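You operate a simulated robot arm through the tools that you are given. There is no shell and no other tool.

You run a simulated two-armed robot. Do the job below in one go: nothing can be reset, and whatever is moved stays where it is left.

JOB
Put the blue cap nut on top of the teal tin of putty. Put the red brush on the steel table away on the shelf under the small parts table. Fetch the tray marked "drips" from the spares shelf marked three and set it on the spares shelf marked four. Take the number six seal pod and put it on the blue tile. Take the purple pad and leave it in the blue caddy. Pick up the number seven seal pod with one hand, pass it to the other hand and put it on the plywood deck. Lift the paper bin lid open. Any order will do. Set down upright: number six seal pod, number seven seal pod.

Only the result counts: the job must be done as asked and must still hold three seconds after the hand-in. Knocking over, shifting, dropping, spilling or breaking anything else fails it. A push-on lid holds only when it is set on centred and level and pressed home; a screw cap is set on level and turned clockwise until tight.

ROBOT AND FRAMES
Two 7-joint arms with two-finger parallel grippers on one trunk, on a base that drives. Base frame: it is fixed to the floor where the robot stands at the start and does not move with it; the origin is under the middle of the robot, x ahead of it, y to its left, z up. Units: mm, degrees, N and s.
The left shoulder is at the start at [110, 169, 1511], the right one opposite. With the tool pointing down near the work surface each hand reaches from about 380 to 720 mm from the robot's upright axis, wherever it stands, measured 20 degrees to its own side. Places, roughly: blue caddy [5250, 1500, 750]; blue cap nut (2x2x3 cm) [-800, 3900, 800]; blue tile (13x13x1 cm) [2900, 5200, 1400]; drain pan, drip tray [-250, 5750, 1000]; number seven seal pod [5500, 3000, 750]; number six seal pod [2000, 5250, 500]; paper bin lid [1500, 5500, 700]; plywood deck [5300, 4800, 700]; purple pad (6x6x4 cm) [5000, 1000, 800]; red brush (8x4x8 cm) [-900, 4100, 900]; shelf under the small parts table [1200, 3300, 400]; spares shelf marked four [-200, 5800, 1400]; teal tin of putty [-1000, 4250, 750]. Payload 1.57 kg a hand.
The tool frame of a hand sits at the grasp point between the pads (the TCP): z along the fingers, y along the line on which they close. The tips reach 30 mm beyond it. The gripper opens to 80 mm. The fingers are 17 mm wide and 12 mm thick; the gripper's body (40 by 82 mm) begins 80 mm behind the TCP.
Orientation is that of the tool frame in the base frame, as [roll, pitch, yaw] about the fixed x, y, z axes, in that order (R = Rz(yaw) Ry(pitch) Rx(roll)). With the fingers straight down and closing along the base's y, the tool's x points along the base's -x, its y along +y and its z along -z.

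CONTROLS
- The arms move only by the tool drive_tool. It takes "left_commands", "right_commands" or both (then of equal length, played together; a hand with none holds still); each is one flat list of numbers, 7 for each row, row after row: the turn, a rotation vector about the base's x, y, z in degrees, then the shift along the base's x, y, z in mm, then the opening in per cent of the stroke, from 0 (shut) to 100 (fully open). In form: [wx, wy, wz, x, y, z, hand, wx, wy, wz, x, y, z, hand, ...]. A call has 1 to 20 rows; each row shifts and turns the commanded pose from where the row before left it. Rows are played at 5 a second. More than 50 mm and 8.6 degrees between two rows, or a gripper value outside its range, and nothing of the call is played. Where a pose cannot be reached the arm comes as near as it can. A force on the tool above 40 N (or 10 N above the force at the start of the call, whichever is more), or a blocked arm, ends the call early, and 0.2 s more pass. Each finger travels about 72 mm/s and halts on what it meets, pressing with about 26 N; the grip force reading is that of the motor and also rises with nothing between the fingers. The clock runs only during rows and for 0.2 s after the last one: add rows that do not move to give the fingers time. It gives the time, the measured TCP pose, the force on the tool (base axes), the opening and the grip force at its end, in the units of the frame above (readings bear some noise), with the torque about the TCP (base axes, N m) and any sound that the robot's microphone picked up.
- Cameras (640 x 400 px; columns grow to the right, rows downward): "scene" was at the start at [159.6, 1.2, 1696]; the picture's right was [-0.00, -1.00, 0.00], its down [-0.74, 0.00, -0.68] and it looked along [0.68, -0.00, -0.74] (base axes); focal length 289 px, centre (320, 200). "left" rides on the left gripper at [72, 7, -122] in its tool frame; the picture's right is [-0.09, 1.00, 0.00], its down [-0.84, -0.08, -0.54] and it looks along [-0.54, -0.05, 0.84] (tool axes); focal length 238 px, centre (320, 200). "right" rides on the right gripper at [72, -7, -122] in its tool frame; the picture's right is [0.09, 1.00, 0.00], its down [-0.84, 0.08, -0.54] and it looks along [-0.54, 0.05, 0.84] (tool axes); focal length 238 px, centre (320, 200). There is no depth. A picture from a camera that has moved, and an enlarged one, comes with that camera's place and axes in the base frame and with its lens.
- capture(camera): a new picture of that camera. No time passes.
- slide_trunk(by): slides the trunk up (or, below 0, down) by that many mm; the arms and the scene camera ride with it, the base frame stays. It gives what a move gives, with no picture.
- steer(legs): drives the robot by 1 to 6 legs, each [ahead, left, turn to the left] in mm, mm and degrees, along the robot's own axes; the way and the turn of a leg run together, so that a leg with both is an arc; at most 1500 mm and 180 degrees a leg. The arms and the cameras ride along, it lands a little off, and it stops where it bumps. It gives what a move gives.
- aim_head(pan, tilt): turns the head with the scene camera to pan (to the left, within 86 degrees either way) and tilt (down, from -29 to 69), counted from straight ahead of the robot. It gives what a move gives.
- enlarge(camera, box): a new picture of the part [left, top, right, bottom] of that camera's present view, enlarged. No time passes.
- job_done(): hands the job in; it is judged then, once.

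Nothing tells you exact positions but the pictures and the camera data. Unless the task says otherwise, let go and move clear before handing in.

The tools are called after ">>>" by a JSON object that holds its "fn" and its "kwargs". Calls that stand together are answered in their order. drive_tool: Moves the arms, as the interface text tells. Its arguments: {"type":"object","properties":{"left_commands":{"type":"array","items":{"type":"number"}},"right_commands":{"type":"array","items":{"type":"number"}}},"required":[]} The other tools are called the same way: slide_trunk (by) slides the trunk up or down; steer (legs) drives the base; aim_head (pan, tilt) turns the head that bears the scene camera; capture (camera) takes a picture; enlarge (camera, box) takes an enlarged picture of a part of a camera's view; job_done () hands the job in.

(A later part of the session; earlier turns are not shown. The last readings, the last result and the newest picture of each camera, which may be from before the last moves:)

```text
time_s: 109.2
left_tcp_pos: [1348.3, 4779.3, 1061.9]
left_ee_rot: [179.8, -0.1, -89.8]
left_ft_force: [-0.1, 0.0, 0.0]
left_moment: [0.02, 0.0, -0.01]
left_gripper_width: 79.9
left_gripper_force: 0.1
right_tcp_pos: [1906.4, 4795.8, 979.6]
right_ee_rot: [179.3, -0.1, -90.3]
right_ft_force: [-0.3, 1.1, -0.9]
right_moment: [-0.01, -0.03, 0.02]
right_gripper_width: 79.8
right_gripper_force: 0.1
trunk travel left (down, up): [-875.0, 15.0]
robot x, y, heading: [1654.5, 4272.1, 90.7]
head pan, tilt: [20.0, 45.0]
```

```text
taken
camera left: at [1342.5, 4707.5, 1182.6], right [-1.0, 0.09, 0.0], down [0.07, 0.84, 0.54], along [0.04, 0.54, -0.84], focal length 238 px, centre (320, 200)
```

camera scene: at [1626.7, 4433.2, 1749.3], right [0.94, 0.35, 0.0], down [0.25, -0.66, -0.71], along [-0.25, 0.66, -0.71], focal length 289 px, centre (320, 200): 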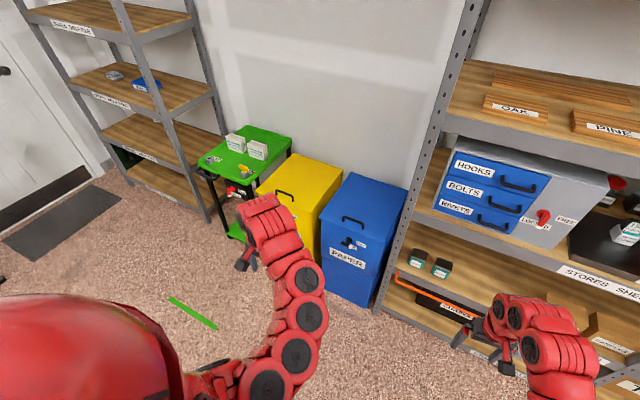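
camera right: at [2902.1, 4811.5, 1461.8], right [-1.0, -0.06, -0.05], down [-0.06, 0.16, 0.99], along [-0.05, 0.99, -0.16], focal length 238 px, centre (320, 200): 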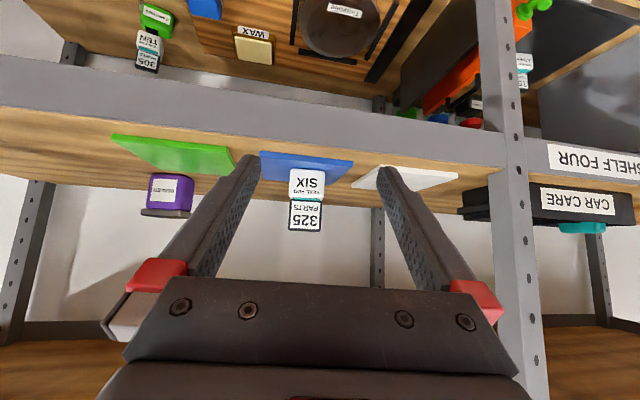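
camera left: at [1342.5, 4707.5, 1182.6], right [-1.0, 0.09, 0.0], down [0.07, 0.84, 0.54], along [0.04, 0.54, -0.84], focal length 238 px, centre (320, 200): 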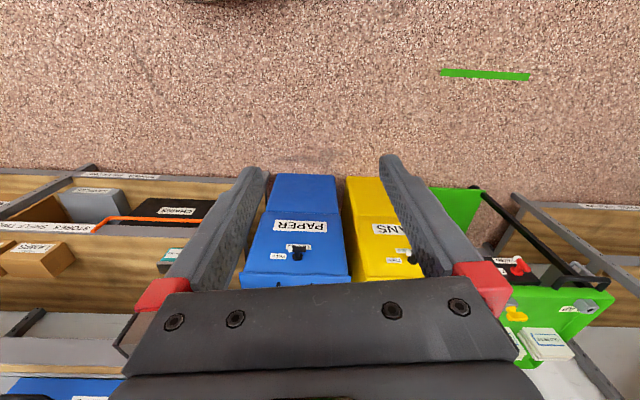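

>>> {"fn": "enlarge", "kwargs": {"camera": "scene", "box": [310, 170, 430, 310]}}

>>> {"fn": "enlarge", "kwargs": {"camera": "left", "box": [230, 160, 430, 300]}}

>>> {"fn": "enlarge", "kwargs": {"camera": "scene", "box": [325, 210, 385, 260]}}

```text
2.86 times, centred on (370, 240) of scene
camera zoom: at [1626.7, 4433.2, 1749.3], right [0.94, 0.35, 0.0], down [0.25, -0.66, -0.71], along [-0.25, 0.66, -0.71], focal length 824 px, centre (177, 86)
```

zoom: 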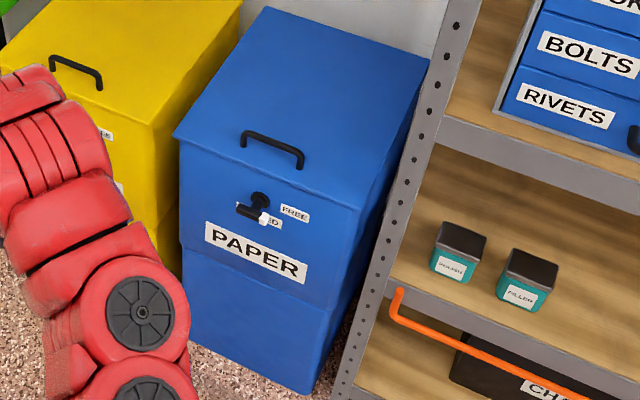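

```text
2.86 times, centred on (330, 230) of left
camera zoom: at [1342.5, 4707.5, 1182.6], right [-1.0, 0.09, 0.0], down [0.07, 0.84, 0.54], along [0.04, 0.54, -0.84], focal length 681 px, centre (291, 114)
```

zoom: 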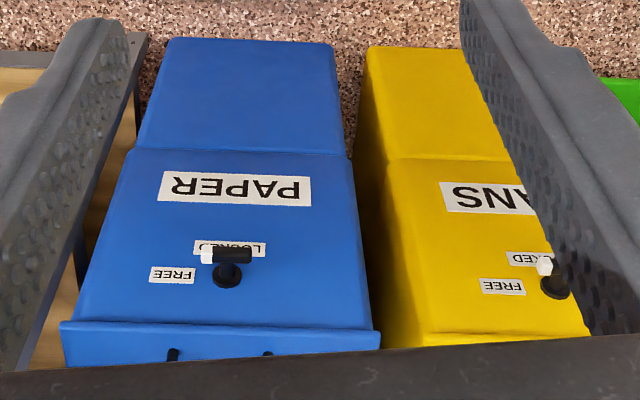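

```text
8.00 times, centred on (355, 235) of scene
camera zoom: at [1626.7, 4433.2, 1749.3], right [0.94, 0.35, 0.0], down [0.25, -0.66, -0.71], along [-0.25, 0.66, -0.71], focal length 2308 px, centre (40, -80)
```

zoom: 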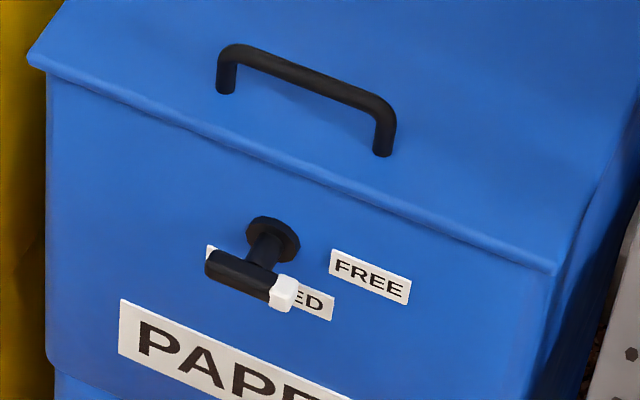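

The bin lid's front edge runs from (1296, 5297) to (1626, 5255) at z≈704, depth 400; the latch bar's white tip points sideways at FREE, so the lid should be free. I'll shift west, lower the trunk and view the lid's front lip.

>>> {"fn": "steer", "kwargs": {"legs": [[0, 350, 0]]}}

>>> {"fn": "slide_trunk", "kwargs": {"by": -400}}

>>> {"fn": "aim_head", "kwargs": {"pan": -15, "tilt": 30}}

>>> {"fn": "capture", "kwargs": {"camera": "scene"}}

>>> {"fn": "enlarge", "kwargs": {"camera": "scene", "box": [240, 150, 400, 270]}}

```text
time_s: 111.5
left_tcp_pos: [995.5, 4777.1, 1061.0]
left_ee_rot: [179.8, 0.0, -89.5]
left_ft_force: [-0.6, -0.2, 0.7]
left_moment: [-0.02, -0.05, -0.01]
left_gripper_width: 79.8
left_gripper_force: 0.0
right_tcp_pos: [1551.5, 4795.1, 979.8]
right_ee_rot: [179.4, -0.1, -90.2]
right_ft_force: [0.9, -0.1, -0.4]
right_moment: [0.0, 0.02, 0.0]
right_gripper_width: 79.8
right_gripper_force: 0.0
trunk travel left (down, up): [-875.0, 15.0]
robot x, y, heading: [1306.2, 4273.3, 90.7]
head pan, tilt: [20.0, 45.0]
```

```text
time_s: 115.3
left_tcp_pos: [994.6, 4776.4, 661.2]
left_ee_rot: [179.8, 0.0, -89.5]
left_ft_force: [-0.7, 0.0, -0.3]
left_moment: [0.03, -0.02, -0.01]
left_gripper_width: 80.0
left_gripper_force: 0.2
right_tcp_pos: [1551.6, 4795.2, 579.8]
right_ee_rot: [179.2, -0.1, -90.2]
right_ft_force: [0.2, -0.3, -0.1]
right_moment: [0.05, 0.02, 0.06]
right_gripper_width: 80.3
right_gripper_force: 0.0
trunk travel left (down, up): [-475.0, 415.0]
robot x, y, heading: [1307.6, 4271.9, 90.3]
head pan, tilt: [20.0, 45.0]
```

```text
time_s: 116.3
left_tcp_pos: [995.3, 4776.5, 660.5]
left_ee_rot: [179.8, 0.0, -89.4]
left_ft_force: [0.5, -1.2, -0.4]
left_moment: [-0.03, -0.02, 0.03]
left_gripper_width: 80.3
left_gripper_force: 0.0
right_tcp_pos: [1550.6, 4795.6, 578.0]
right_ee_rot: [179.4, -0.1, -90.2]
right_ft_force: [-0.4, -0.1, -0.3]
right_moment: [-0.02, -0.02, 0.0]
right_gripper_width: 79.9
right_gripper_force: 0.0
trunk travel left (down, up): [-475.0, 415.0]
robot x, y, heading: [1298.5, 4274.2, 90.7]
head pan, tilt: [-15.0, 30.0]
```

```text
taken
camera scene: at [1324.7, 4442.2, 1371.9], right [0.97, -0.25, 0.0], down [-0.13, -0.48, -0.87], along [0.22, 0.84, -0.5], focal length 289 px, centre (320, 200)
```

scene: 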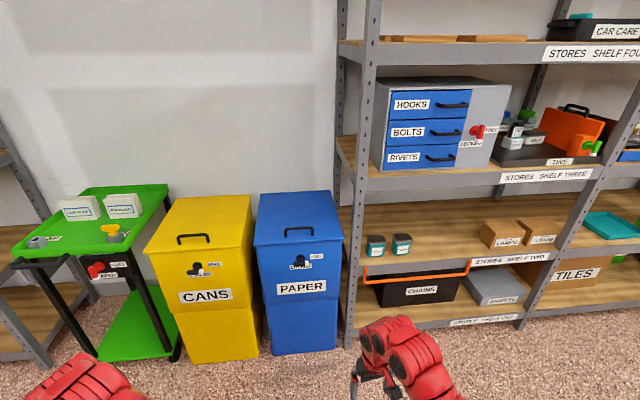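

```text
3.33 times, centred on (320, 210) of scene
camera zoom: at [1324.7, 4442.2, 1371.9], right [0.97, -0.25, 0.0], down [-0.13, -0.48, -0.87], along [0.22, 0.84, -0.5], focal length 962 px, centre (320, 167)
```

zoom: 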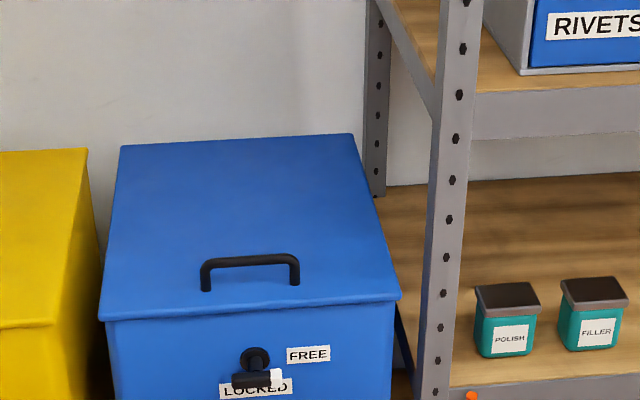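

The lid has a small overhanging lip. I'll turn the right hand to point forward, fingers shut, to lift the lid from under its lip.

>>> {"fn": "drive_tool", "kwargs": {"right_commands": [8.4, 0, 0, -8, 10, 4, 0, 8.4, 0, 0, -8, 10, 4, 0, 8.4, 0, 0, -8, 10, 4, 0, 8.4, 0, 0, -8, 10, 4, 0, 8.4, 0, 0, -8, 10, 4, 0, 8.4, 0, 0, -8, 10, 4, 0, 8.4, 0, 0, -8, 10, 4, 0, 8.4, 0, 0, -8, 10, 4, 0, 8.4, 0, 0, -8, 10, 4, 0, 8.4, 0, 0, -8, 10, 4, 0]}}

>>> {"fn": "capture", "kwargs": {"camera": "right"}}

>>> {"fn": "capture", "kwargs": {"camera": "scene"}}

```text
time_s: 118.5
left_tcp_pos: [993.7, 4775.9, 662.2]
left_ee_rot: [179.9, 0.0, -89.4]
left_ft_force: [0.4, 0.4, 0.5]
left_moment: [0.0, 0.05, 0.02]
left_gripper_width: 79.8
left_gripper_force: 0.1
right_tcp_pos: [1470.0, 4894.4, 618.5]
right_ee_rot: [178.0, 83.9, -91.2]
right_ft_force: [0.2, 0.1, -0.3]
right_moment: [-0.01, -0.03, -0.05]
right_gripper_width: 0.2
right_gripper_force: 21.0
trunk travel left (down, up): [-475.0, 415.0]
robot x, y, heading: [1300.5, 4272.0, 90.8]
head pan, tilt: [-15.0, 30.0]
```

```text
taken
camera right: at [1476.9, 4765.3, 560.4], right [-1.0, -0.02, -0.09], down [-0.07, -0.45, 0.89], along [-0.06, 0.89, 0.45], focal length 238 px, centre (320, 200)
```

right: 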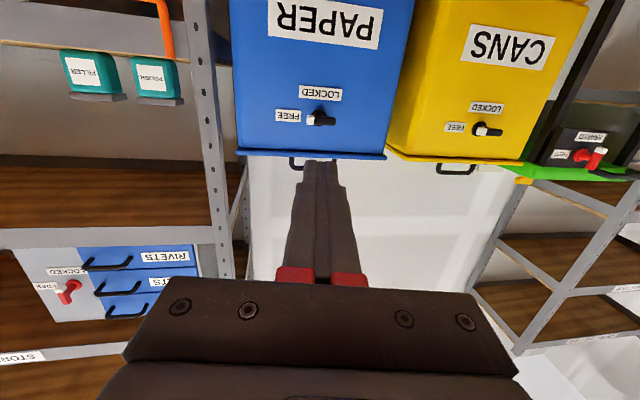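

```text
taken
camera scene: at [1324.7, 4442.4, 1371.8], right [0.97, -0.25, 0.0], down [-0.13, -0.48, -0.87], along [0.22, 0.84, -0.5], focal length 289 px, centre (320, 200)
```

scene: 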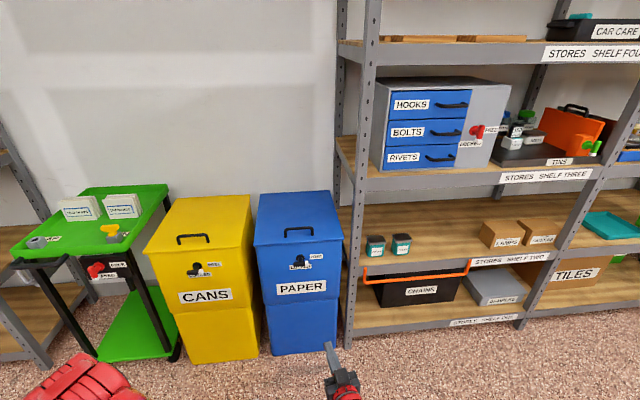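

The pointer points at FREE and the hand posture works. I tip the fingers slightly upward and drive closer.

>>> {"fn": "drive_tool", "kwargs": {"right_commands": [7, 0, 0, -2, 0, 10, 0, 7, 0, 0, -2, 0, 10, 0]}}

>>> {"fn": "steer", "kwargs": {"legs": [[310, 0, 0]]}}

>>> {"fn": "capture", "kwargs": {"camera": "right"}}

>>> {"fn": "capture", "kwargs": {"camera": "scene"}}

```text
time_s: 119.2
left_tcp_pos: [993.7, 4777.3, 662.4]
left_ee_rot: [179.7, 0.0, -89.6]
left_ft_force: [0.2, 0.4, -0.2]
left_moment: [-0.03, 0.04, -0.02]
left_gripper_width: 79.9
left_gripper_force: 0.1
right_tcp_pos: [1467.0, 4894.6, 638.9]
right_ee_rot: [0.4, 82.1, 91.1]
right_ft_force: [-0.2, 0.3, 0.4]
right_moment: [-0.02, 0.02, 0.02]
right_gripper_width: 0.0
right_gripper_force: 21.6
trunk travel left (down, up): [-475.0, 415.0]
robot x, y, heading: [1305.5, 4269.5, 90.3]
head pan, tilt: [-15.0, 30.0]
```

```text
time_s: 121.2
left_tcp_pos: [988.0, 5076.4, 660.4]
left_ee_rot: [179.8, 0.0, -89.2]
left_ft_force: [-0.5, 0.5, 0.5]
left_moment: [0.0, -0.01, -0.03]
left_gripper_width: 79.9
left_gripper_force: 0.1
right_tcp_pos: [1462.1, 5196.3, 638.5]
right_ee_rot: [0.4, 82.2, 91.5]
right_ft_force: [0.1, -0.3, 0.2]
right_moment: [-0.02, 0.04, 0.01]
right_gripper_width: 0.0
right_gripper_force: 21.0
trunk travel left (down, up): [-475.0, 415.0]
robot x, y, heading: [1301.1, 4575.9, 90.9]
head pan, tilt: [-15.0, 30.0]
```

```text
taken
camera right: at [1467.4, 5085.9, 550.7], right [-1.0, -0.01, -0.09], down [-0.06, -0.65, 0.75], along [-0.06, 0.76, 0.65], focal length 238 px, centre (320, 200)
```

right: 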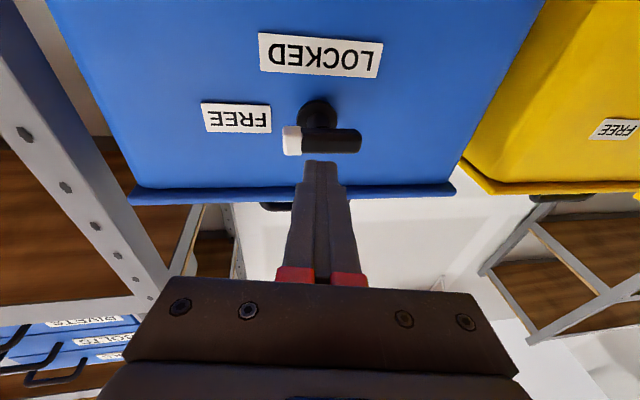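

```text
taken
camera scene: at [1320.7, 4744.0, 1371.8], right [0.97, -0.25, 0.0], down [-0.12, -0.49, -0.87], along [0.21, 0.84, -0.5], focal length 289 px, centre (320, 200)
```

scene: 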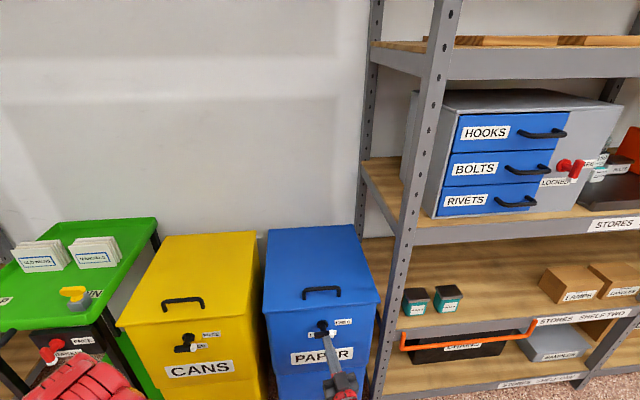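

>>> {"fn": "capture", "kwargs": {"camera": "left"}}

>>> {"fn": "enlarge", "kwargs": {"camera": "right", "box": [220, 90, 420, 230]}}

```text
taken
camera left: at [983.2, 5003.9, 782.3], right [-1.0, 0.08, 0.0], down [0.07, 0.84, 0.54], along [0.04, 0.54, -0.84], focal length 238 px, centre (320, 200)
```

left: 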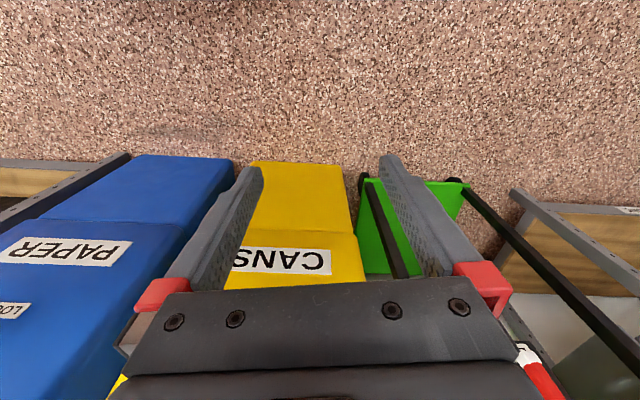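

```text
2.86 times, centred on (320, 160) of right
camera zoom: at [1467.4, 5085.9, 550.7], right [-1.0, -0.01, -0.09], down [-0.06, -0.65, 0.75], along [-0.06, 0.76, 0.65], focal length 681 px, centre (320, 314)
```

zoom: 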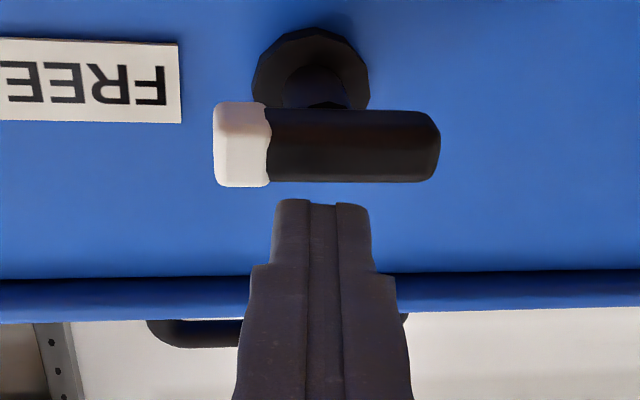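

>>> {"fn": "drive_tool", "kwargs": {"left_commands": [0, 0, 0, 0, -30, 0, 100, 0, 0, 0, 0, -30, 0, 100, 0, 0, 0, 0, -30, 0, 100, 0, 0, 0, 0, 0, 0, 100, 0, 0, 0, 0, 0, 0, 100], "right_commands": [0, 0, 0, -30, 0, 11, 0, 0, 0, 0, -30, 0, 11, 0, 0, 0, 0, -30, 0, 11, 0, 0, 0, 0, 0, 32, 0, 0, 0, 0, 0, 0, 30, 0, 0]}}

>>> {"fn": "enlarge", "kwargs": {"camera": "right", "box": [180, 90, 460, 290]}}

>>> {"fn": "enlarge", "kwargs": {"camera": "scene", "box": [250, 250, 400, 400]}}

```text
time_s: 122.4
left_tcp_pos: [988.0, 4986.6, 662.0]
left_ee_rot: [179.8, 0.1, -89.2]
left_ft_force: [-0.3, -0.1, 0.3]
left_moment: [0.0, 0.0, 0.0]
left_gripper_width: 80.2
left_gripper_force: 0.0
right_tcp_pos: [1371.5, 5258.8, 672.7]
right_ee_rot: [0.2, 82.1, 91.4]
right_ft_force: [0.2, -0.1, -0.7]
right_moment: [0.04, 0.01, -0.01]
right_gripper_width: 0.0
right_gripper_force: 21.3
trunk travel left (down, up): [-475.0, 415.0]
robot x, y, heading: [1302.8, 4572.4, 90.6]
head pan, tilt: [-15.0, 30.0]
```

```text
2.00 times, centred on (320, 190) of right
camera zoom: at [1377.5, 5148.5, 584.6], right [-1.0, -0.01, -0.09], down [-0.06, -0.65, 0.75], along [-0.06, 0.76, 0.65], focal length 477 px, centre (320, 220)
```

zoom: 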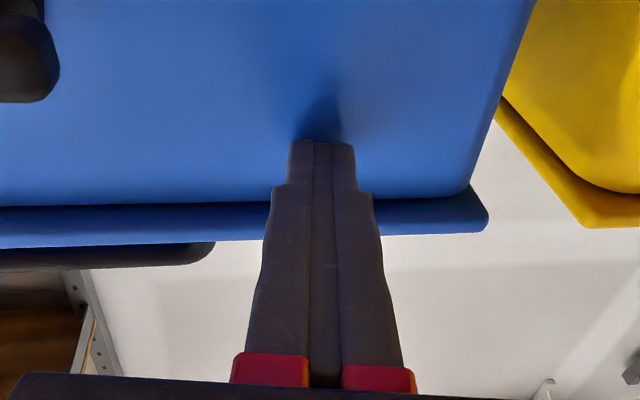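

```text
2.67 times, centred on (325, 325) of scene
camera zoom: at [1320.7, 4741.3, 1372.2], right [0.97, -0.25, 0.0], down [-0.12, -0.48, -0.87], along [0.21, 0.84, -0.5], focal length 770 px, centre (307, -133)
```

zoom: 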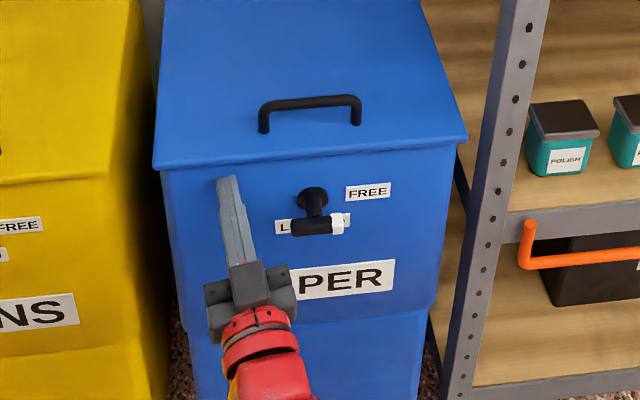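

>>> {"fn": "drive_tool", "kwargs": {"right_commands": [0, 0, 0, 0, 5, 0, 0, 0, 0, 0, 0, 3, 3, 0, 0, 0, 0, 0, 0, 8, 0, 0, 0, 0, 0, 0, 8, 0, 0, 0, 0, 0, 0, 0, 0]}}

>>> {"fn": "enlarge", "kwargs": {"camera": "right", "box": [180, 90, 460, 290]}}

>>> {"fn": "enlarge", "kwargs": {"camera": "scene", "box": [250, 250, 400, 400]}}

```text
time_s: 122.9
left_tcp_pos: [988.3, 4985.2, 662.7]
left_ee_rot: [179.8, 0.1, -89.3]
left_ft_force: [0.0, -1.0, -0.1]
left_moment: [-0.01, 0.0, 0.01]
left_gripper_width: 80.0
left_gripper_force: 0.0
right_tcp_pos: [1371.0, 5258.8, 673.3]
right_ee_rot: [0.6, 82.1, 91.5]
right_ft_force: [0.9, -19.8, 8.6]
right_moment: [0.19, -0.09, -0.22]
right_gripper_width: 0.1
right_gripper_force: 21.3
trunk travel left (down, up): [-475.0, 415.0]
robot x, y, heading: [1301.2, 4569.8, 90.6]
head pan, tilt: [-15.0, 30.0]
stopped in row 2 (right hand): the force on the tool passed its limit at 48 N (the readings are from after the stop); the commanded pose is now the measured one
```

```text
2.00 times, centred on (320, 190) of right
camera zoom: at [1377.2, 5148.8, 584.0], right [-1.0, -0.01, -0.09], down [-0.06, -0.65, 0.75], along [-0.06, 0.76, 0.65], focal length 477 px, centre (320, 220)
```

zoom: 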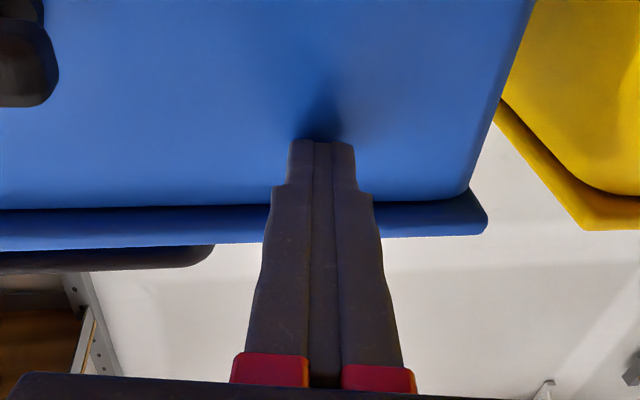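

```text
2.67 times, centred on (325, 325) of scene
camera zoom: at [1320.7, 4737.8, 1372.6], right [0.97, -0.25, 0.0], down [-0.12, -0.48, -0.87], along [0.21, 0.84, -0.5], focal length 770 px, centre (307, -133)
```

zoom: 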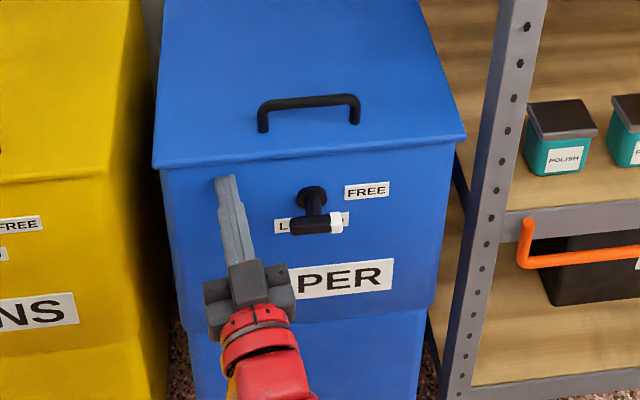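

The fingertips just touch the bin body. Back off 3 mm and slide up under the lip.

>>> {"fn": "drive_tool", "kwargs": {"right_commands": [0, 0, 0, 0, -4, 0, 0, 0, 0, 0, 0, 0, 8, 0, 0, 0, 0, 0, 0, 8, 0, 0, 0, 0, 0, 0, 8, 0, 0, 0, 0, 0, 0, 8, 0, 0, 0, 0, 0, 0, 0, 0]}}

>>> {"fn": "enlarge", "kwargs": {"camera": "right", "box": [180, 90, 460, 290]}}

>>> {"fn": "enlarge", "kwargs": {"camera": "scene", "box": [250, 250, 400, 400]}}

```text
time_s: 124.3
left_tcp_pos: [988.2, 4987.6, 660.6]
left_ee_rot: [179.9, 0.0, -89.2]
left_ft_force: [0.8, -0.1, 0.3]
left_moment: [-0.01, 0.0, -0.03]
left_gripper_width: 79.8
left_gripper_force: 0.1
right_tcp_pos: [1370.7, 5258.3, 701.1]
right_ee_rot: [0.5, 82.5, 91.7]
right_ft_force: [0.7, 1.8, -4.0]
right_moment: [-0.08, -0.01, 0.04]
right_gripper_width: 0.0
right_gripper_force: 21.3
trunk travel left (down, up): [-475.0, 415.0]
robot x, y, heading: [1295.6, 4571.4, 90.8]
head pan, tilt: [-15.0, 30.0]
```

```text
2.00 times, centred on (320, 190) of right
camera zoom: at [1377.5, 5147.0, 614.0], right [-1.0, -0.01, -0.09], down [-0.06, -0.65, 0.76], along [-0.06, 0.76, 0.65], focal length 477 px, centre (320, 220)
```

zoom: 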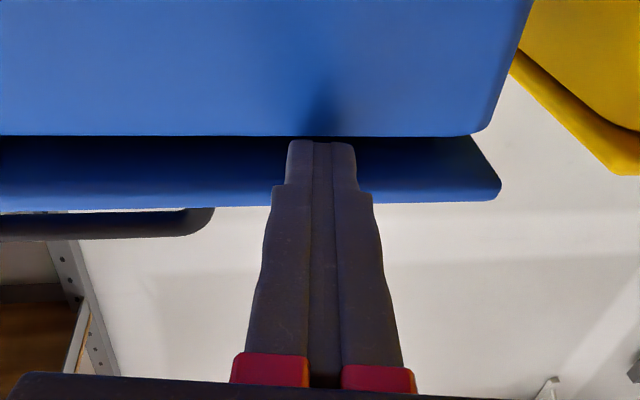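

```text
2.67 times, centred on (325, 325) of scene
camera zoom: at [1321.0, 4742.7, 1371.8], right [0.97, -0.25, 0.0], down [-0.12, -0.49, -0.87], along [0.21, 0.84, -0.5], focal length 770 px, centre (307, -133)
```

zoom: 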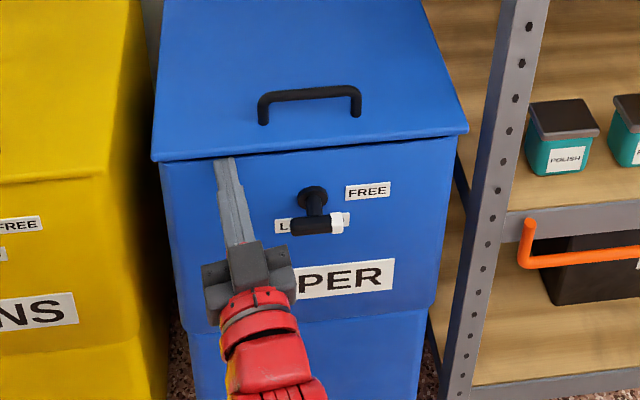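

The lid lifts with about 4 N, so the latch is free. Continue up, then push further in underneath.

>>> {"fn": "drive_tool", "kwargs": {"right_commands": [0, 0, 0, 0, 0, 12, 0, 0, 0, 0, 0, 0, 12, 0, 0, 0, 0, 0, 1, 12, 0, 0, 0, 0, 0, 12, 12, 0, 0, 0, 0, 0, 15, 15, 0, 0, 0, 0, 0, 15, 15, 0, 0, 0, 0, 0, 15, 20, 0, 0, 0, 0, 0, 15, 20, 0]}}

>>> {"fn": "capture", "kwargs": {"camera": "right"}}

>>> {"fn": "capture", "kwargs": {"camera": "scene"}}

```text
time_s: 126.1
left_tcp_pos: [987.1, 4987.2, 660.9]
left_ee_rot: [179.8, -0.1, -89.3]
left_ft_force: [-0.2, 0.3, 0.0]
left_moment: [0.01, 0.04, -0.02]
left_gripper_width: 80.1
left_gripper_force: 0.1
right_tcp_pos: [1372.0, 5331.8, 817.4]
right_ee_rot: [0.4, 82.4, 91.5]
right_ft_force: [-0.2, -0.2, -0.2]
right_moment: [0.0, 0.01, -0.06]
right_gripper_width: 0.0
right_gripper_force: 21.5
trunk travel left (down, up): [-475.0, 415.0]
robot x, y, heading: [1299.5, 4573.0, 90.8]
head pan, tilt: [-15.0, 30.0]
```

```text
taken
camera right: at [1378.4, 5220.3, 730.1], right [-1.0, -0.01, -0.09], down [-0.06, -0.65, 0.76], along [-0.06, 0.76, 0.65], focal length 238 px, centre (320, 200)
```

right: 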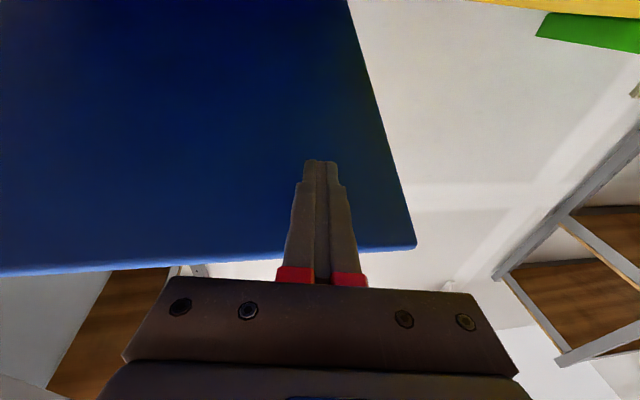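

```text
taken
camera scene: at [1320.7, 4742.1, 1371.9], right [0.97, -0.25, 0.0], down [-0.12, -0.48, -0.87], along [0.21, 0.84, -0.5], focal length 289 px, centre (320, 200)
```

scene: 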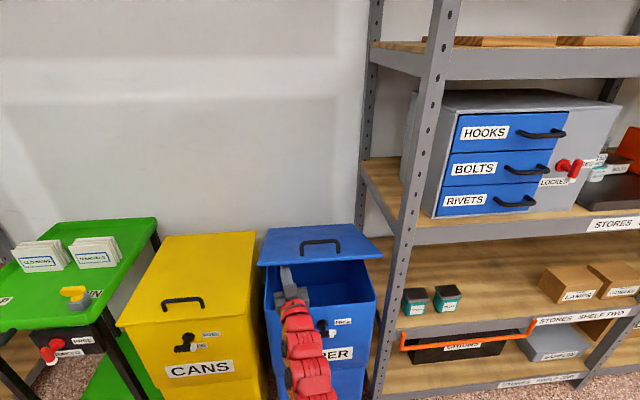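

The lid is up about 25° and seems to hold by friction. I keep pushing it up.

>>> {"fn": "drive_tool", "kwargs": {"right_commands": [0, 0, 0, 0, 12, 28, 0, 0, 0, 0, 0, 12, 28, 0, 0, 0, 0, 0, 14, 28, 0, 0, 0, 0, 0, 14, 28, 0, 0, 0, 0, 0, 14, 28, 0, 0, 0, 0, 0, 14, 28, 0]}}

>>> {"fn": "capture", "kwargs": {"camera": "scene"}}

>>> {"fn": "capture", "kwargs": {"camera": "right"}}

```text
time_s: 127.5
left_tcp_pos: [987.3, 4986.3, 660.8]
left_ee_rot: [180.0, 0.0, -89.1]
left_ft_force: [0.1, -0.4, -0.4]
left_moment: [0.02, 0.01, -0.01]
left_gripper_width: 80.0
left_gripper_force: 0.1
right_tcp_pos: [1367.4, 5413.0, 988.9]
right_ee_rot: [0.7, 82.4, 91.8]
right_ft_force: [-0.5, -0.5, -0.5]
right_moment: [-0.06, 0.05, 0.0]
right_gripper_width: 0.0
right_gripper_force: 21.0
trunk travel left (down, up): [-475.0, 415.0]
robot x, y, heading: [1297.8, 4572.7, 90.7]
head pan, tilt: [-15.0, 30.0]
```

```text
taken
camera scene: at [1320.8, 4742.3, 1371.9], right [0.97, -0.25, 0.0], down [-0.12, -0.48, -0.87], along [0.21, 0.84, -0.5], focal length 289 px, centre (320, 200)
```

scene: 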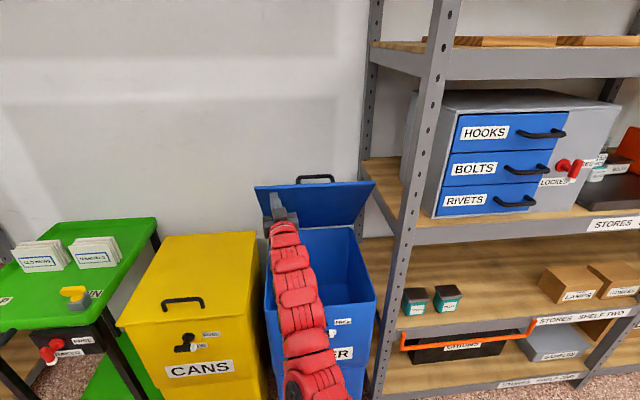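

```text
taken
camera right: at [1374.1, 5300.5, 900.8], right [-1.0, -0.01, -0.09], down [-0.06, -0.65, 0.76], along [-0.06, 0.76, 0.65], focal length 238 px, centre (320, 200)
```

right: 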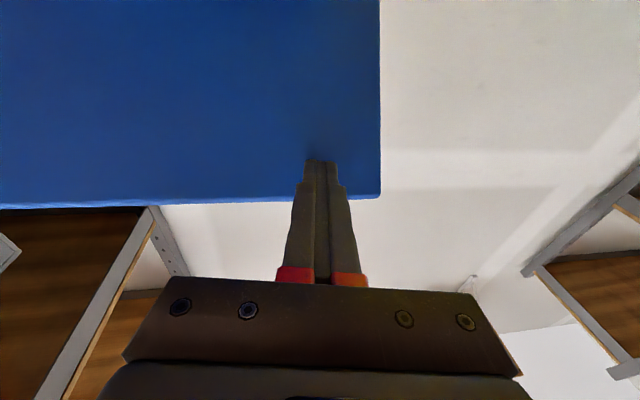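

>>> {"fn": "drive_tool", "kwargs": {"left_commands": [0, 0, 0, 0, -30, 0, 100, 0, 0, 0, 0, -30, 0, 100, 0, 0, 0, 0, -30, 0, 100, 0, 0, 0, 0, 0, 0, 100, 0, 0, 0, 0, 0, 0, 100], "right_commands": [0, 0, 0, 0, 25, 12, 0, 0, 0, 0, 0, 25, 12, 0, 0, 0, 0, 0, 25, 8, 0, 0, 0, 0, 0, 25, 5, 0, 0, 0, 0, 0, 0, 0, 0]}}

>>> {"fn": "capture", "kwargs": {"camera": "scene"}}

```text
time_s: 128.7
left_tcp_pos: [988.0, 4948.1, 659.7]
left_ee_rot: [179.8, -0.1, -89.0]
left_ft_force: [0.1, 0.8, 0.0]
left_moment: [0.02, -0.02, 0.02]
left_gripper_width: 80.1
left_gripper_force: 0.1
left hand out of reach, approached as far as the arm can: row 2, 3
right_tcp_pos: [1369.2, 5509.5, 1026.7]
right_ee_rot: [1.0, 82.5, 92.1]
right_ft_force: [0.2, -0.1, 0.7]
right_moment: [0.03, 0.0, 0.01]
right_gripper_width: 0.0
right_gripper_force: 21.6
trunk travel left (down, up): [-475.0, 415.0]
robot x, y, heading: [1297.7, 4574.2, 90.6]
head pan, tilt: [-15.0, 30.0]
```

```text
taken
camera scene: at [1321.1, 4742.2, 1371.9], right [0.97, -0.25, 0.0], down [-0.12, -0.48, -0.87], along [0.21, 0.84, -0.5], focal length 289 px, centre (320, 200)
```

scene: 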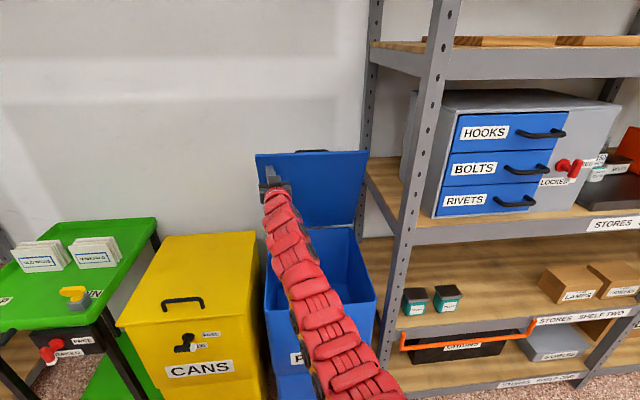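

>>> {"fn": "drive_tool", "kwargs": {"right_commands": [0, 0, 0, 0, 25, 0, 0, 0, 0, 0, 0, 25, 0, 0, 0, 0, 0, 0, 25, 0, 0, 0, 0, 0, 0, 25, 0, 0, 0, 0, 0, 0, 20, 0, 0, 0, 0, 0, 0, 0, 0, 0]}}

>>> {"fn": "capture", "kwargs": {"camera": "scene"}}

>>> {"fn": "capture", "kwargs": {"camera": "right"}}

```text
time_s: 130.1
left_tcp_pos: [987.4, 4948.4, 660.6]
left_ee_rot: [179.8, 0.0, -89.2]
left_ft_force: [0.0, -0.2, 0.0]
left_moment: [0.04, -0.01, 0.0]
left_gripper_width: 80.1
left_gripper_force: 0.1
right_tcp_pos: [1374.7, 5534.1, 1027.3]
right_ee_rot: [0.5, 82.4, 91.7]
right_ft_force: [-0.3, 0.2, 0.2]
right_moment: [0.02, 0.01, -0.04]
right_gripper_width: 0.0
right_gripper_force: 21.3
right hand out of reach, approached as far as the arm can: row 1, 2, 3, 4, 5
trunk travel left (down, up): [-475.0, 415.0]
robot x, y, heading: [1300.7, 4572.7, 90.7]
head pan, tilt: [-15.0, 30.0]
```

```text
taken
camera scene: at [1320.9, 4742.1, 1371.9], right [0.97, -0.25, 0.0], down [-0.12, -0.48, -0.87], along [0.21, 0.84, -0.5], focal length 289 px, centre (320, 200)
```

scene: 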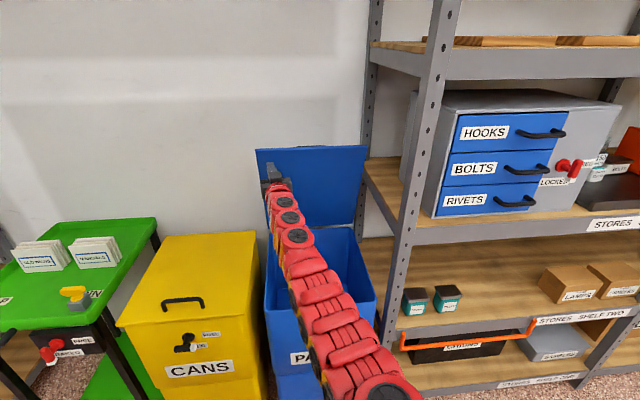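

```text
taken
camera right: at [1381.3, 5422.2, 939.4], right [-1.0, -0.01, -0.09], down [-0.06, -0.65, 0.76], along [-0.06, 0.76, 0.65], focal length 238 px, centre (320, 200)
```

right: 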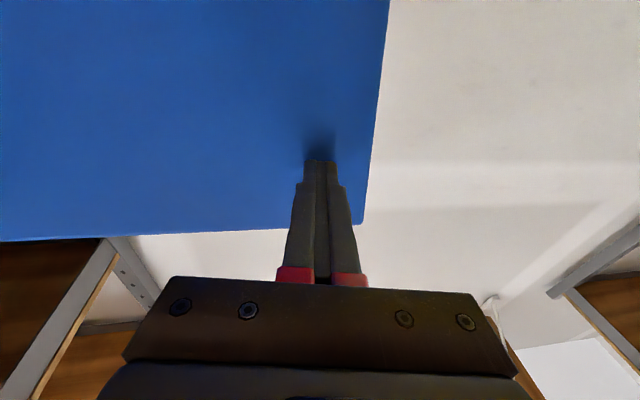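

The arm is at full stretch with the lid near 75°. I drive the base ahead gently to push the lid past upright.

>>> {"fn": "steer", "kwargs": {"legs": [[90, 0, 0]]}}

>>> {"fn": "capture", "kwargs": {"camera": "scene"}}

>>> {"fn": "capture", "kwargs": {"camera": "left"}}

```text
time_s: 131.2
left_tcp_pos: [985.6, 5039.1, 660.0]
left_ee_rot: [179.8, 0.0, -89.1]
left_ft_force: [-0.7, -0.2, 0.2]
left_moment: [-0.02, 0.02, 0.03]
left_gripper_width: 80.1
left_gripper_force: 0.2
right_tcp_pos: [1372.6, 5624.4, 1025.6]
right_ee_rot: [0.6, 82.5, 91.9]
right_ft_force: [-0.4, 0.3, -0.8]
right_moment: [0.02, 0.01, -0.04]
right_gripper_width: 0.0
right_gripper_force: 21.6
trunk travel left (down, up): [-475.0, 415.0]
robot x, y, heading: [1297.8, 4663.4, 90.9]
head pan, tilt: [-15.0, 30.0]
```

```text
taken
camera scene: at [1319.6, 4833.7, 1371.7], right [0.97, -0.25, 0.0], down [-0.12, -0.49, -0.87], along [0.21, 0.84, -0.5], focal length 289 px, centre (320, 200)
```

scene: 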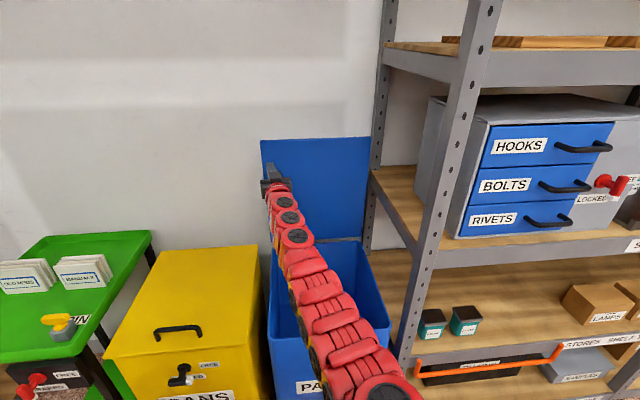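

```text
taken
camera left: at [980.7, 4966.8, 781.1], right [-1.0, 0.08, 0.0], down [0.07, 0.84, 0.54], along [0.04, 0.54, -0.84], focal length 238 px, centre (320, 200)
```

left: 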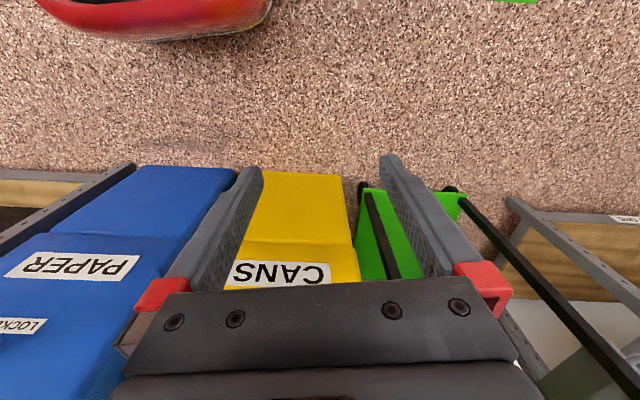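

>>> {"fn": "steer", "kwargs": {"legs": [[50, 0, 0]]}}

>>> {"fn": "capture", "kwargs": {"camera": "scene"}}

>>> {"fn": "capture", "kwargs": {"camera": "right"}}

```text
time_s: 132.1
left_tcp_pos: [985.6, 5089.6, 658.0]
left_ee_rot: [179.7, -0.1, -89.2]
left_ft_force: [-0.5, 0.7, 0.4]
left_moment: [-0.01, -0.01, 0.0]
left_gripper_width: 79.9
left_gripper_force: 0.1
right_tcp_pos: [1372.2, 5674.4, 1025.5]
right_ee_rot: [0.5, 82.6, 91.7]
right_ft_force: [-0.5, 0.4, -1.2]
right_moment: [0.08, 0.03, 0.0]
right_gripper_width: 0.1
right_gripper_force: 21.0
trunk travel left (down, up): [-475.0, 415.0]
robot x, y, heading: [1295.5, 4712.3, 90.5]
head pan, tilt: [-15.0, 30.0]
```

```text
taken
camera scene: at [1318.9, 4883.7, 1371.6], right [0.97, -0.25, 0.0], down [-0.12, -0.49, -0.87], along [0.21, 0.84, -0.5], focal length 289 px, centre (320, 200)
```

scene: 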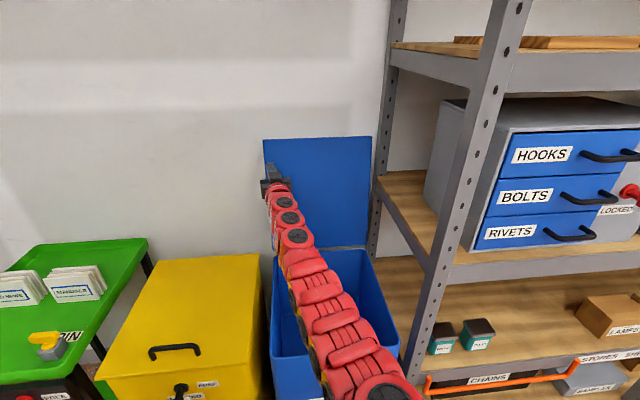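

```text
taken
camera right: at [1379.0, 5563.0, 937.6], right [-1.0, -0.01, -0.09], down [-0.06, -0.65, 0.76], along [-0.06, 0.76, 0.64], focal length 238 px, centre (320, 200)
```

right: 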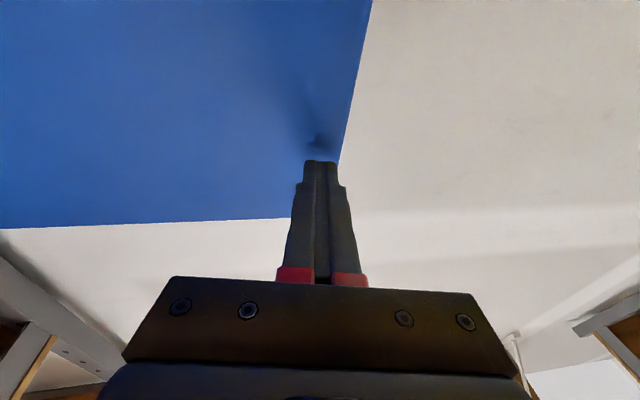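

The lid looks past upright. I back off slowly and check it stays.

>>> {"fn": "steer", "kwargs": {"legs": [[-100, 0, 0]]}}

>>> {"fn": "capture", "kwargs": {"camera": "scene"}}

>>> {"fn": "capture", "kwargs": {"camera": "right"}}

```text
time_s: 133.3
left_tcp_pos: [985.6, 4982.3, 659.7]
left_ee_rot: [179.8, 0.1, -89.2]
left_ft_force: [0.5, -0.8, 0.4]
left_moment: [0.01, 0.0, 0.01]
left_gripper_width: 79.9
left_gripper_force: 0.1
right_tcp_pos: [1374.2, 5567.6, 1027.9]
right_ee_rot: [0.5, 82.4, 91.7]
right_ft_force: [0.3, 0.0, 0.1]
right_moment: [-0.04, -0.02, -0.01]
right_gripper_width: 0.1
right_gripper_force: 21.1
trunk travel left (down, up): [-475.0, 415.0]
robot x, y, heading: [1299.1, 4609.4, 90.7]
head pan, tilt: [-15.0, 30.0]
```

```text
taken
camera scene: at [1320.2, 4776.3, 1372.1], right [0.97, -0.25, 0.0], down [-0.12, -0.48, -0.87], along [0.21, 0.84, -0.5], focal length 289 px, centre (320, 200)
```

scene: 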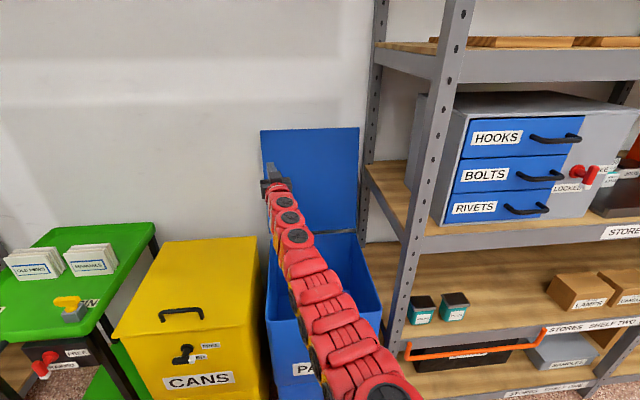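

```text
taken
camera right: at [1380.0, 5456.8, 939.9], right [-1.0, -0.01, -0.09], down [-0.06, -0.65, 0.76], along [-0.06, 0.76, 0.65], focal length 238 px, centre (320, 200)
```

right: 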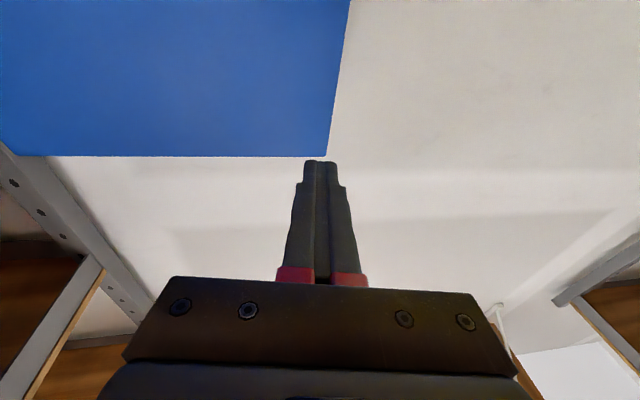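

The lid stays open. I back away, fold the right arm, and head west to the spares shelves.

>>> {"fn": "steer", "kwargs": {"legs": [[-280, 0, -0.6]]}}

>>> {"fn": "drive_tool", "kwargs": {"right_commands": [0, 0, 0, 5, -45, -10, 60, 0, 0, 0, 5, -45, -10, 60, 0, 0, 0, 5, -45, -10, 60, 0, 0, 0, 5, -45, -10, 60, 0, 0, 0, 5, -45, -10, 60, 0, 0, 0, 5, -45, -10, 60]}}

>>> {"fn": "aim_head", "kwargs": {"pan": 45, "tilt": 20}}

>>> {"fn": "capture", "kwargs": {"camera": "scene"}}

```text
time_s: 135.2
left_tcp_pos: [994.6, 4706.4, 660.3]
left_ee_rot: [179.9, 0.0, -89.8]
left_ft_force: [-0.3, 0.8, -0.7]
left_moment: [0.0, -0.04, 0.0]
left_gripper_width: 79.7
left_gripper_force: 0.0
right_tcp_pos: [1387.8, 5286.1, 1027.2]
right_ee_rot: [0.7, 82.4, 90.9]
right_ft_force: [-0.8, 0.0, -0.2]
right_moment: [0.01, 0.02, 0.01]
right_gripper_width: 0.0
right_gripper_force: 21.8
trunk travel left (down, up): [-475.0, 415.0]
robot x, y, heading: [1303.7, 4331.1, 90.3]
head pan, tilt: [-15.0, 30.0]
```

```text
time_s: 136.6
left_tcp_pos: [992.2, 4706.4, 660.6]
left_ee_rot: [179.7, -0.1, -89.9]
left_ft_force: [0.2, 0.5, -0.1]
left_moment: [0.01, 0.03, -0.02]
left_gripper_width: 80.0
left_gripper_force: 0.2
right_tcp_pos: [1396.0, 5209.8, 1008.4]
right_ee_rot: [0.5, 82.6, 90.9]
right_ft_force: [0.6, -0.5, -0.1]
right_moment: [0.0, 0.02, 0.0]
right_gripper_width: 48.3
right_gripper_force: 0.1
right hand out of reach, approached as far as the arm can: row 2, 3, 4, 5, 6
trunk travel left (down, up): [-475.0, 415.0]
robot x, y, heading: [1298.4, 4326.1, 90.0]
head pan, tilt: [-15.0, 30.0]
```

```text
time_s: 137.9
left_tcp_pos: [994.1, 4707.3, 659.7]
left_ee_rot: [179.7, 0.0, -89.9]
left_ft_force: [0.2, 0.2, -0.5]
left_moment: [0.03, 0.0, 0.0]
left_gripper_width: 79.6
left_gripper_force: 0.1
right_tcp_pos: [1396.9, 5210.5, 1008.1]
right_ee_rot: [0.5, 82.5, 91.0]
right_ft_force: [0.9, 0.5, -1.1]
right_moment: [0.01, 0.02, -0.03]
right_gripper_width: 47.9
right_gripper_force: 0.1
trunk travel left (down, up): [-475.0, 415.0]
robot x, y, heading: [1299.9, 4325.1, 90.1]
head pan, tilt: [45.0, 20.0]
```

```text
taken
camera scene: at [1235.1, 4475.4, 1387.9], right [0.71, 0.71, 0.0], down [0.24, -0.24, -0.94], along [-0.66, 0.66, -0.34], focal length 289 px, centre (320, 200)
```

scene: 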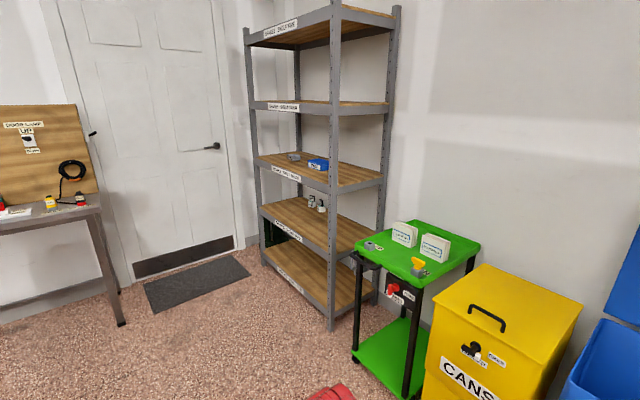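

>>> {"fn": "enlarge", "kwargs": {"camera": "scene", "box": [230, 0, 430, 230]}}

>>> {"fn": "enlarge", "kwargs": {"camera": "scene", "box": [250, 140, 370, 220]}}

>>> {"fn": "drive_tool", "kwargs": {"right_commands": [0, 0, 0, 0, 0, -45, 60, 0, 0, 0, 0, 0, -45, 60, 0, 0, 0, 0, 0, -45, 60, 0, 0, 0, 0, 0, -45, 60, 0, 0, 0, 5, -25, -40, 60, 0, 0, 0, 5, -30, -35, 60, 0, 0, 0, 5, -40, -25, 60, 0, 0, 0, 5, -45, 0, 60, 0, 0, 0, 5, -45, 0, 60, 0, 0, 0, 5, -45, 0, 60]}}

```text
1.74 times, centred on (330, 115) of scene
camera zoom: at [1235.1, 4475.4, 1387.9], right [0.71, 0.71, 0.0], down [0.24, -0.24, -0.94], along [-0.66, 0.66, -0.34], focal length 502 px, centre (303, 348)
```

zoom: 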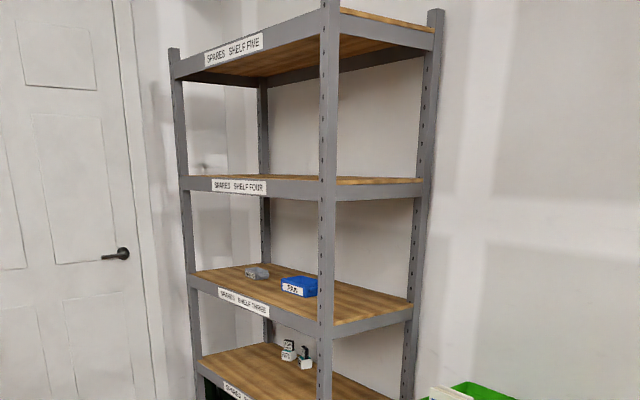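

```text
5.00 times, centred on (310, 180) of scene
camera zoom: at [1235.1, 4475.4, 1387.9], right [0.71, 0.71, 0.0], down [0.24, -0.24, -0.94], along [-0.66, 0.66, -0.34], focal length 1443 px, centre (370, 300)
```

zoom: 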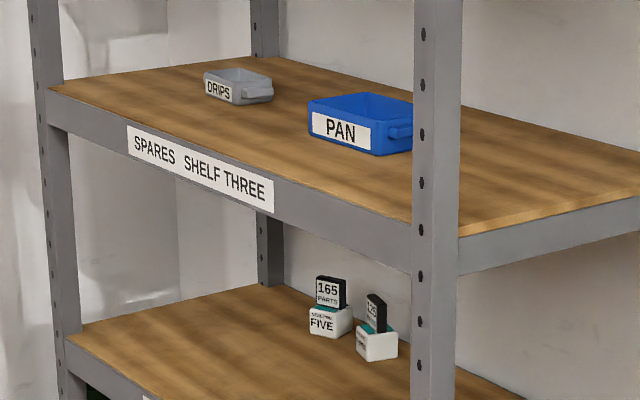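

```text
time_s: 140.1
left_tcp_pos: [993.7, 4705.5, 659.6]
left_ee_rot: [179.8, -0.1, -89.9]
left_ft_force: [-0.7, -0.7, 0.0]
left_moment: [0.0, 0.0, -0.02]
left_gripper_width: 80.1
left_gripper_force: 0.0
right_tcp_pos: [1428.1, 4980.6, 729.3]
right_ee_rot: [0.8, 82.4, 91.3]
right_ft_force: [-0.2, -0.7, -0.1]
right_moment: [-0.02, -0.02, 0.01]
right_gripper_width: 48.2
right_gripper_force: 0.1
trunk travel left (down, up): [-475.0, 415.0]
robot x, y, heading: [1300.6, 4325.7, 90.1]
head pan, tilt: [45.0, 20.0]
```

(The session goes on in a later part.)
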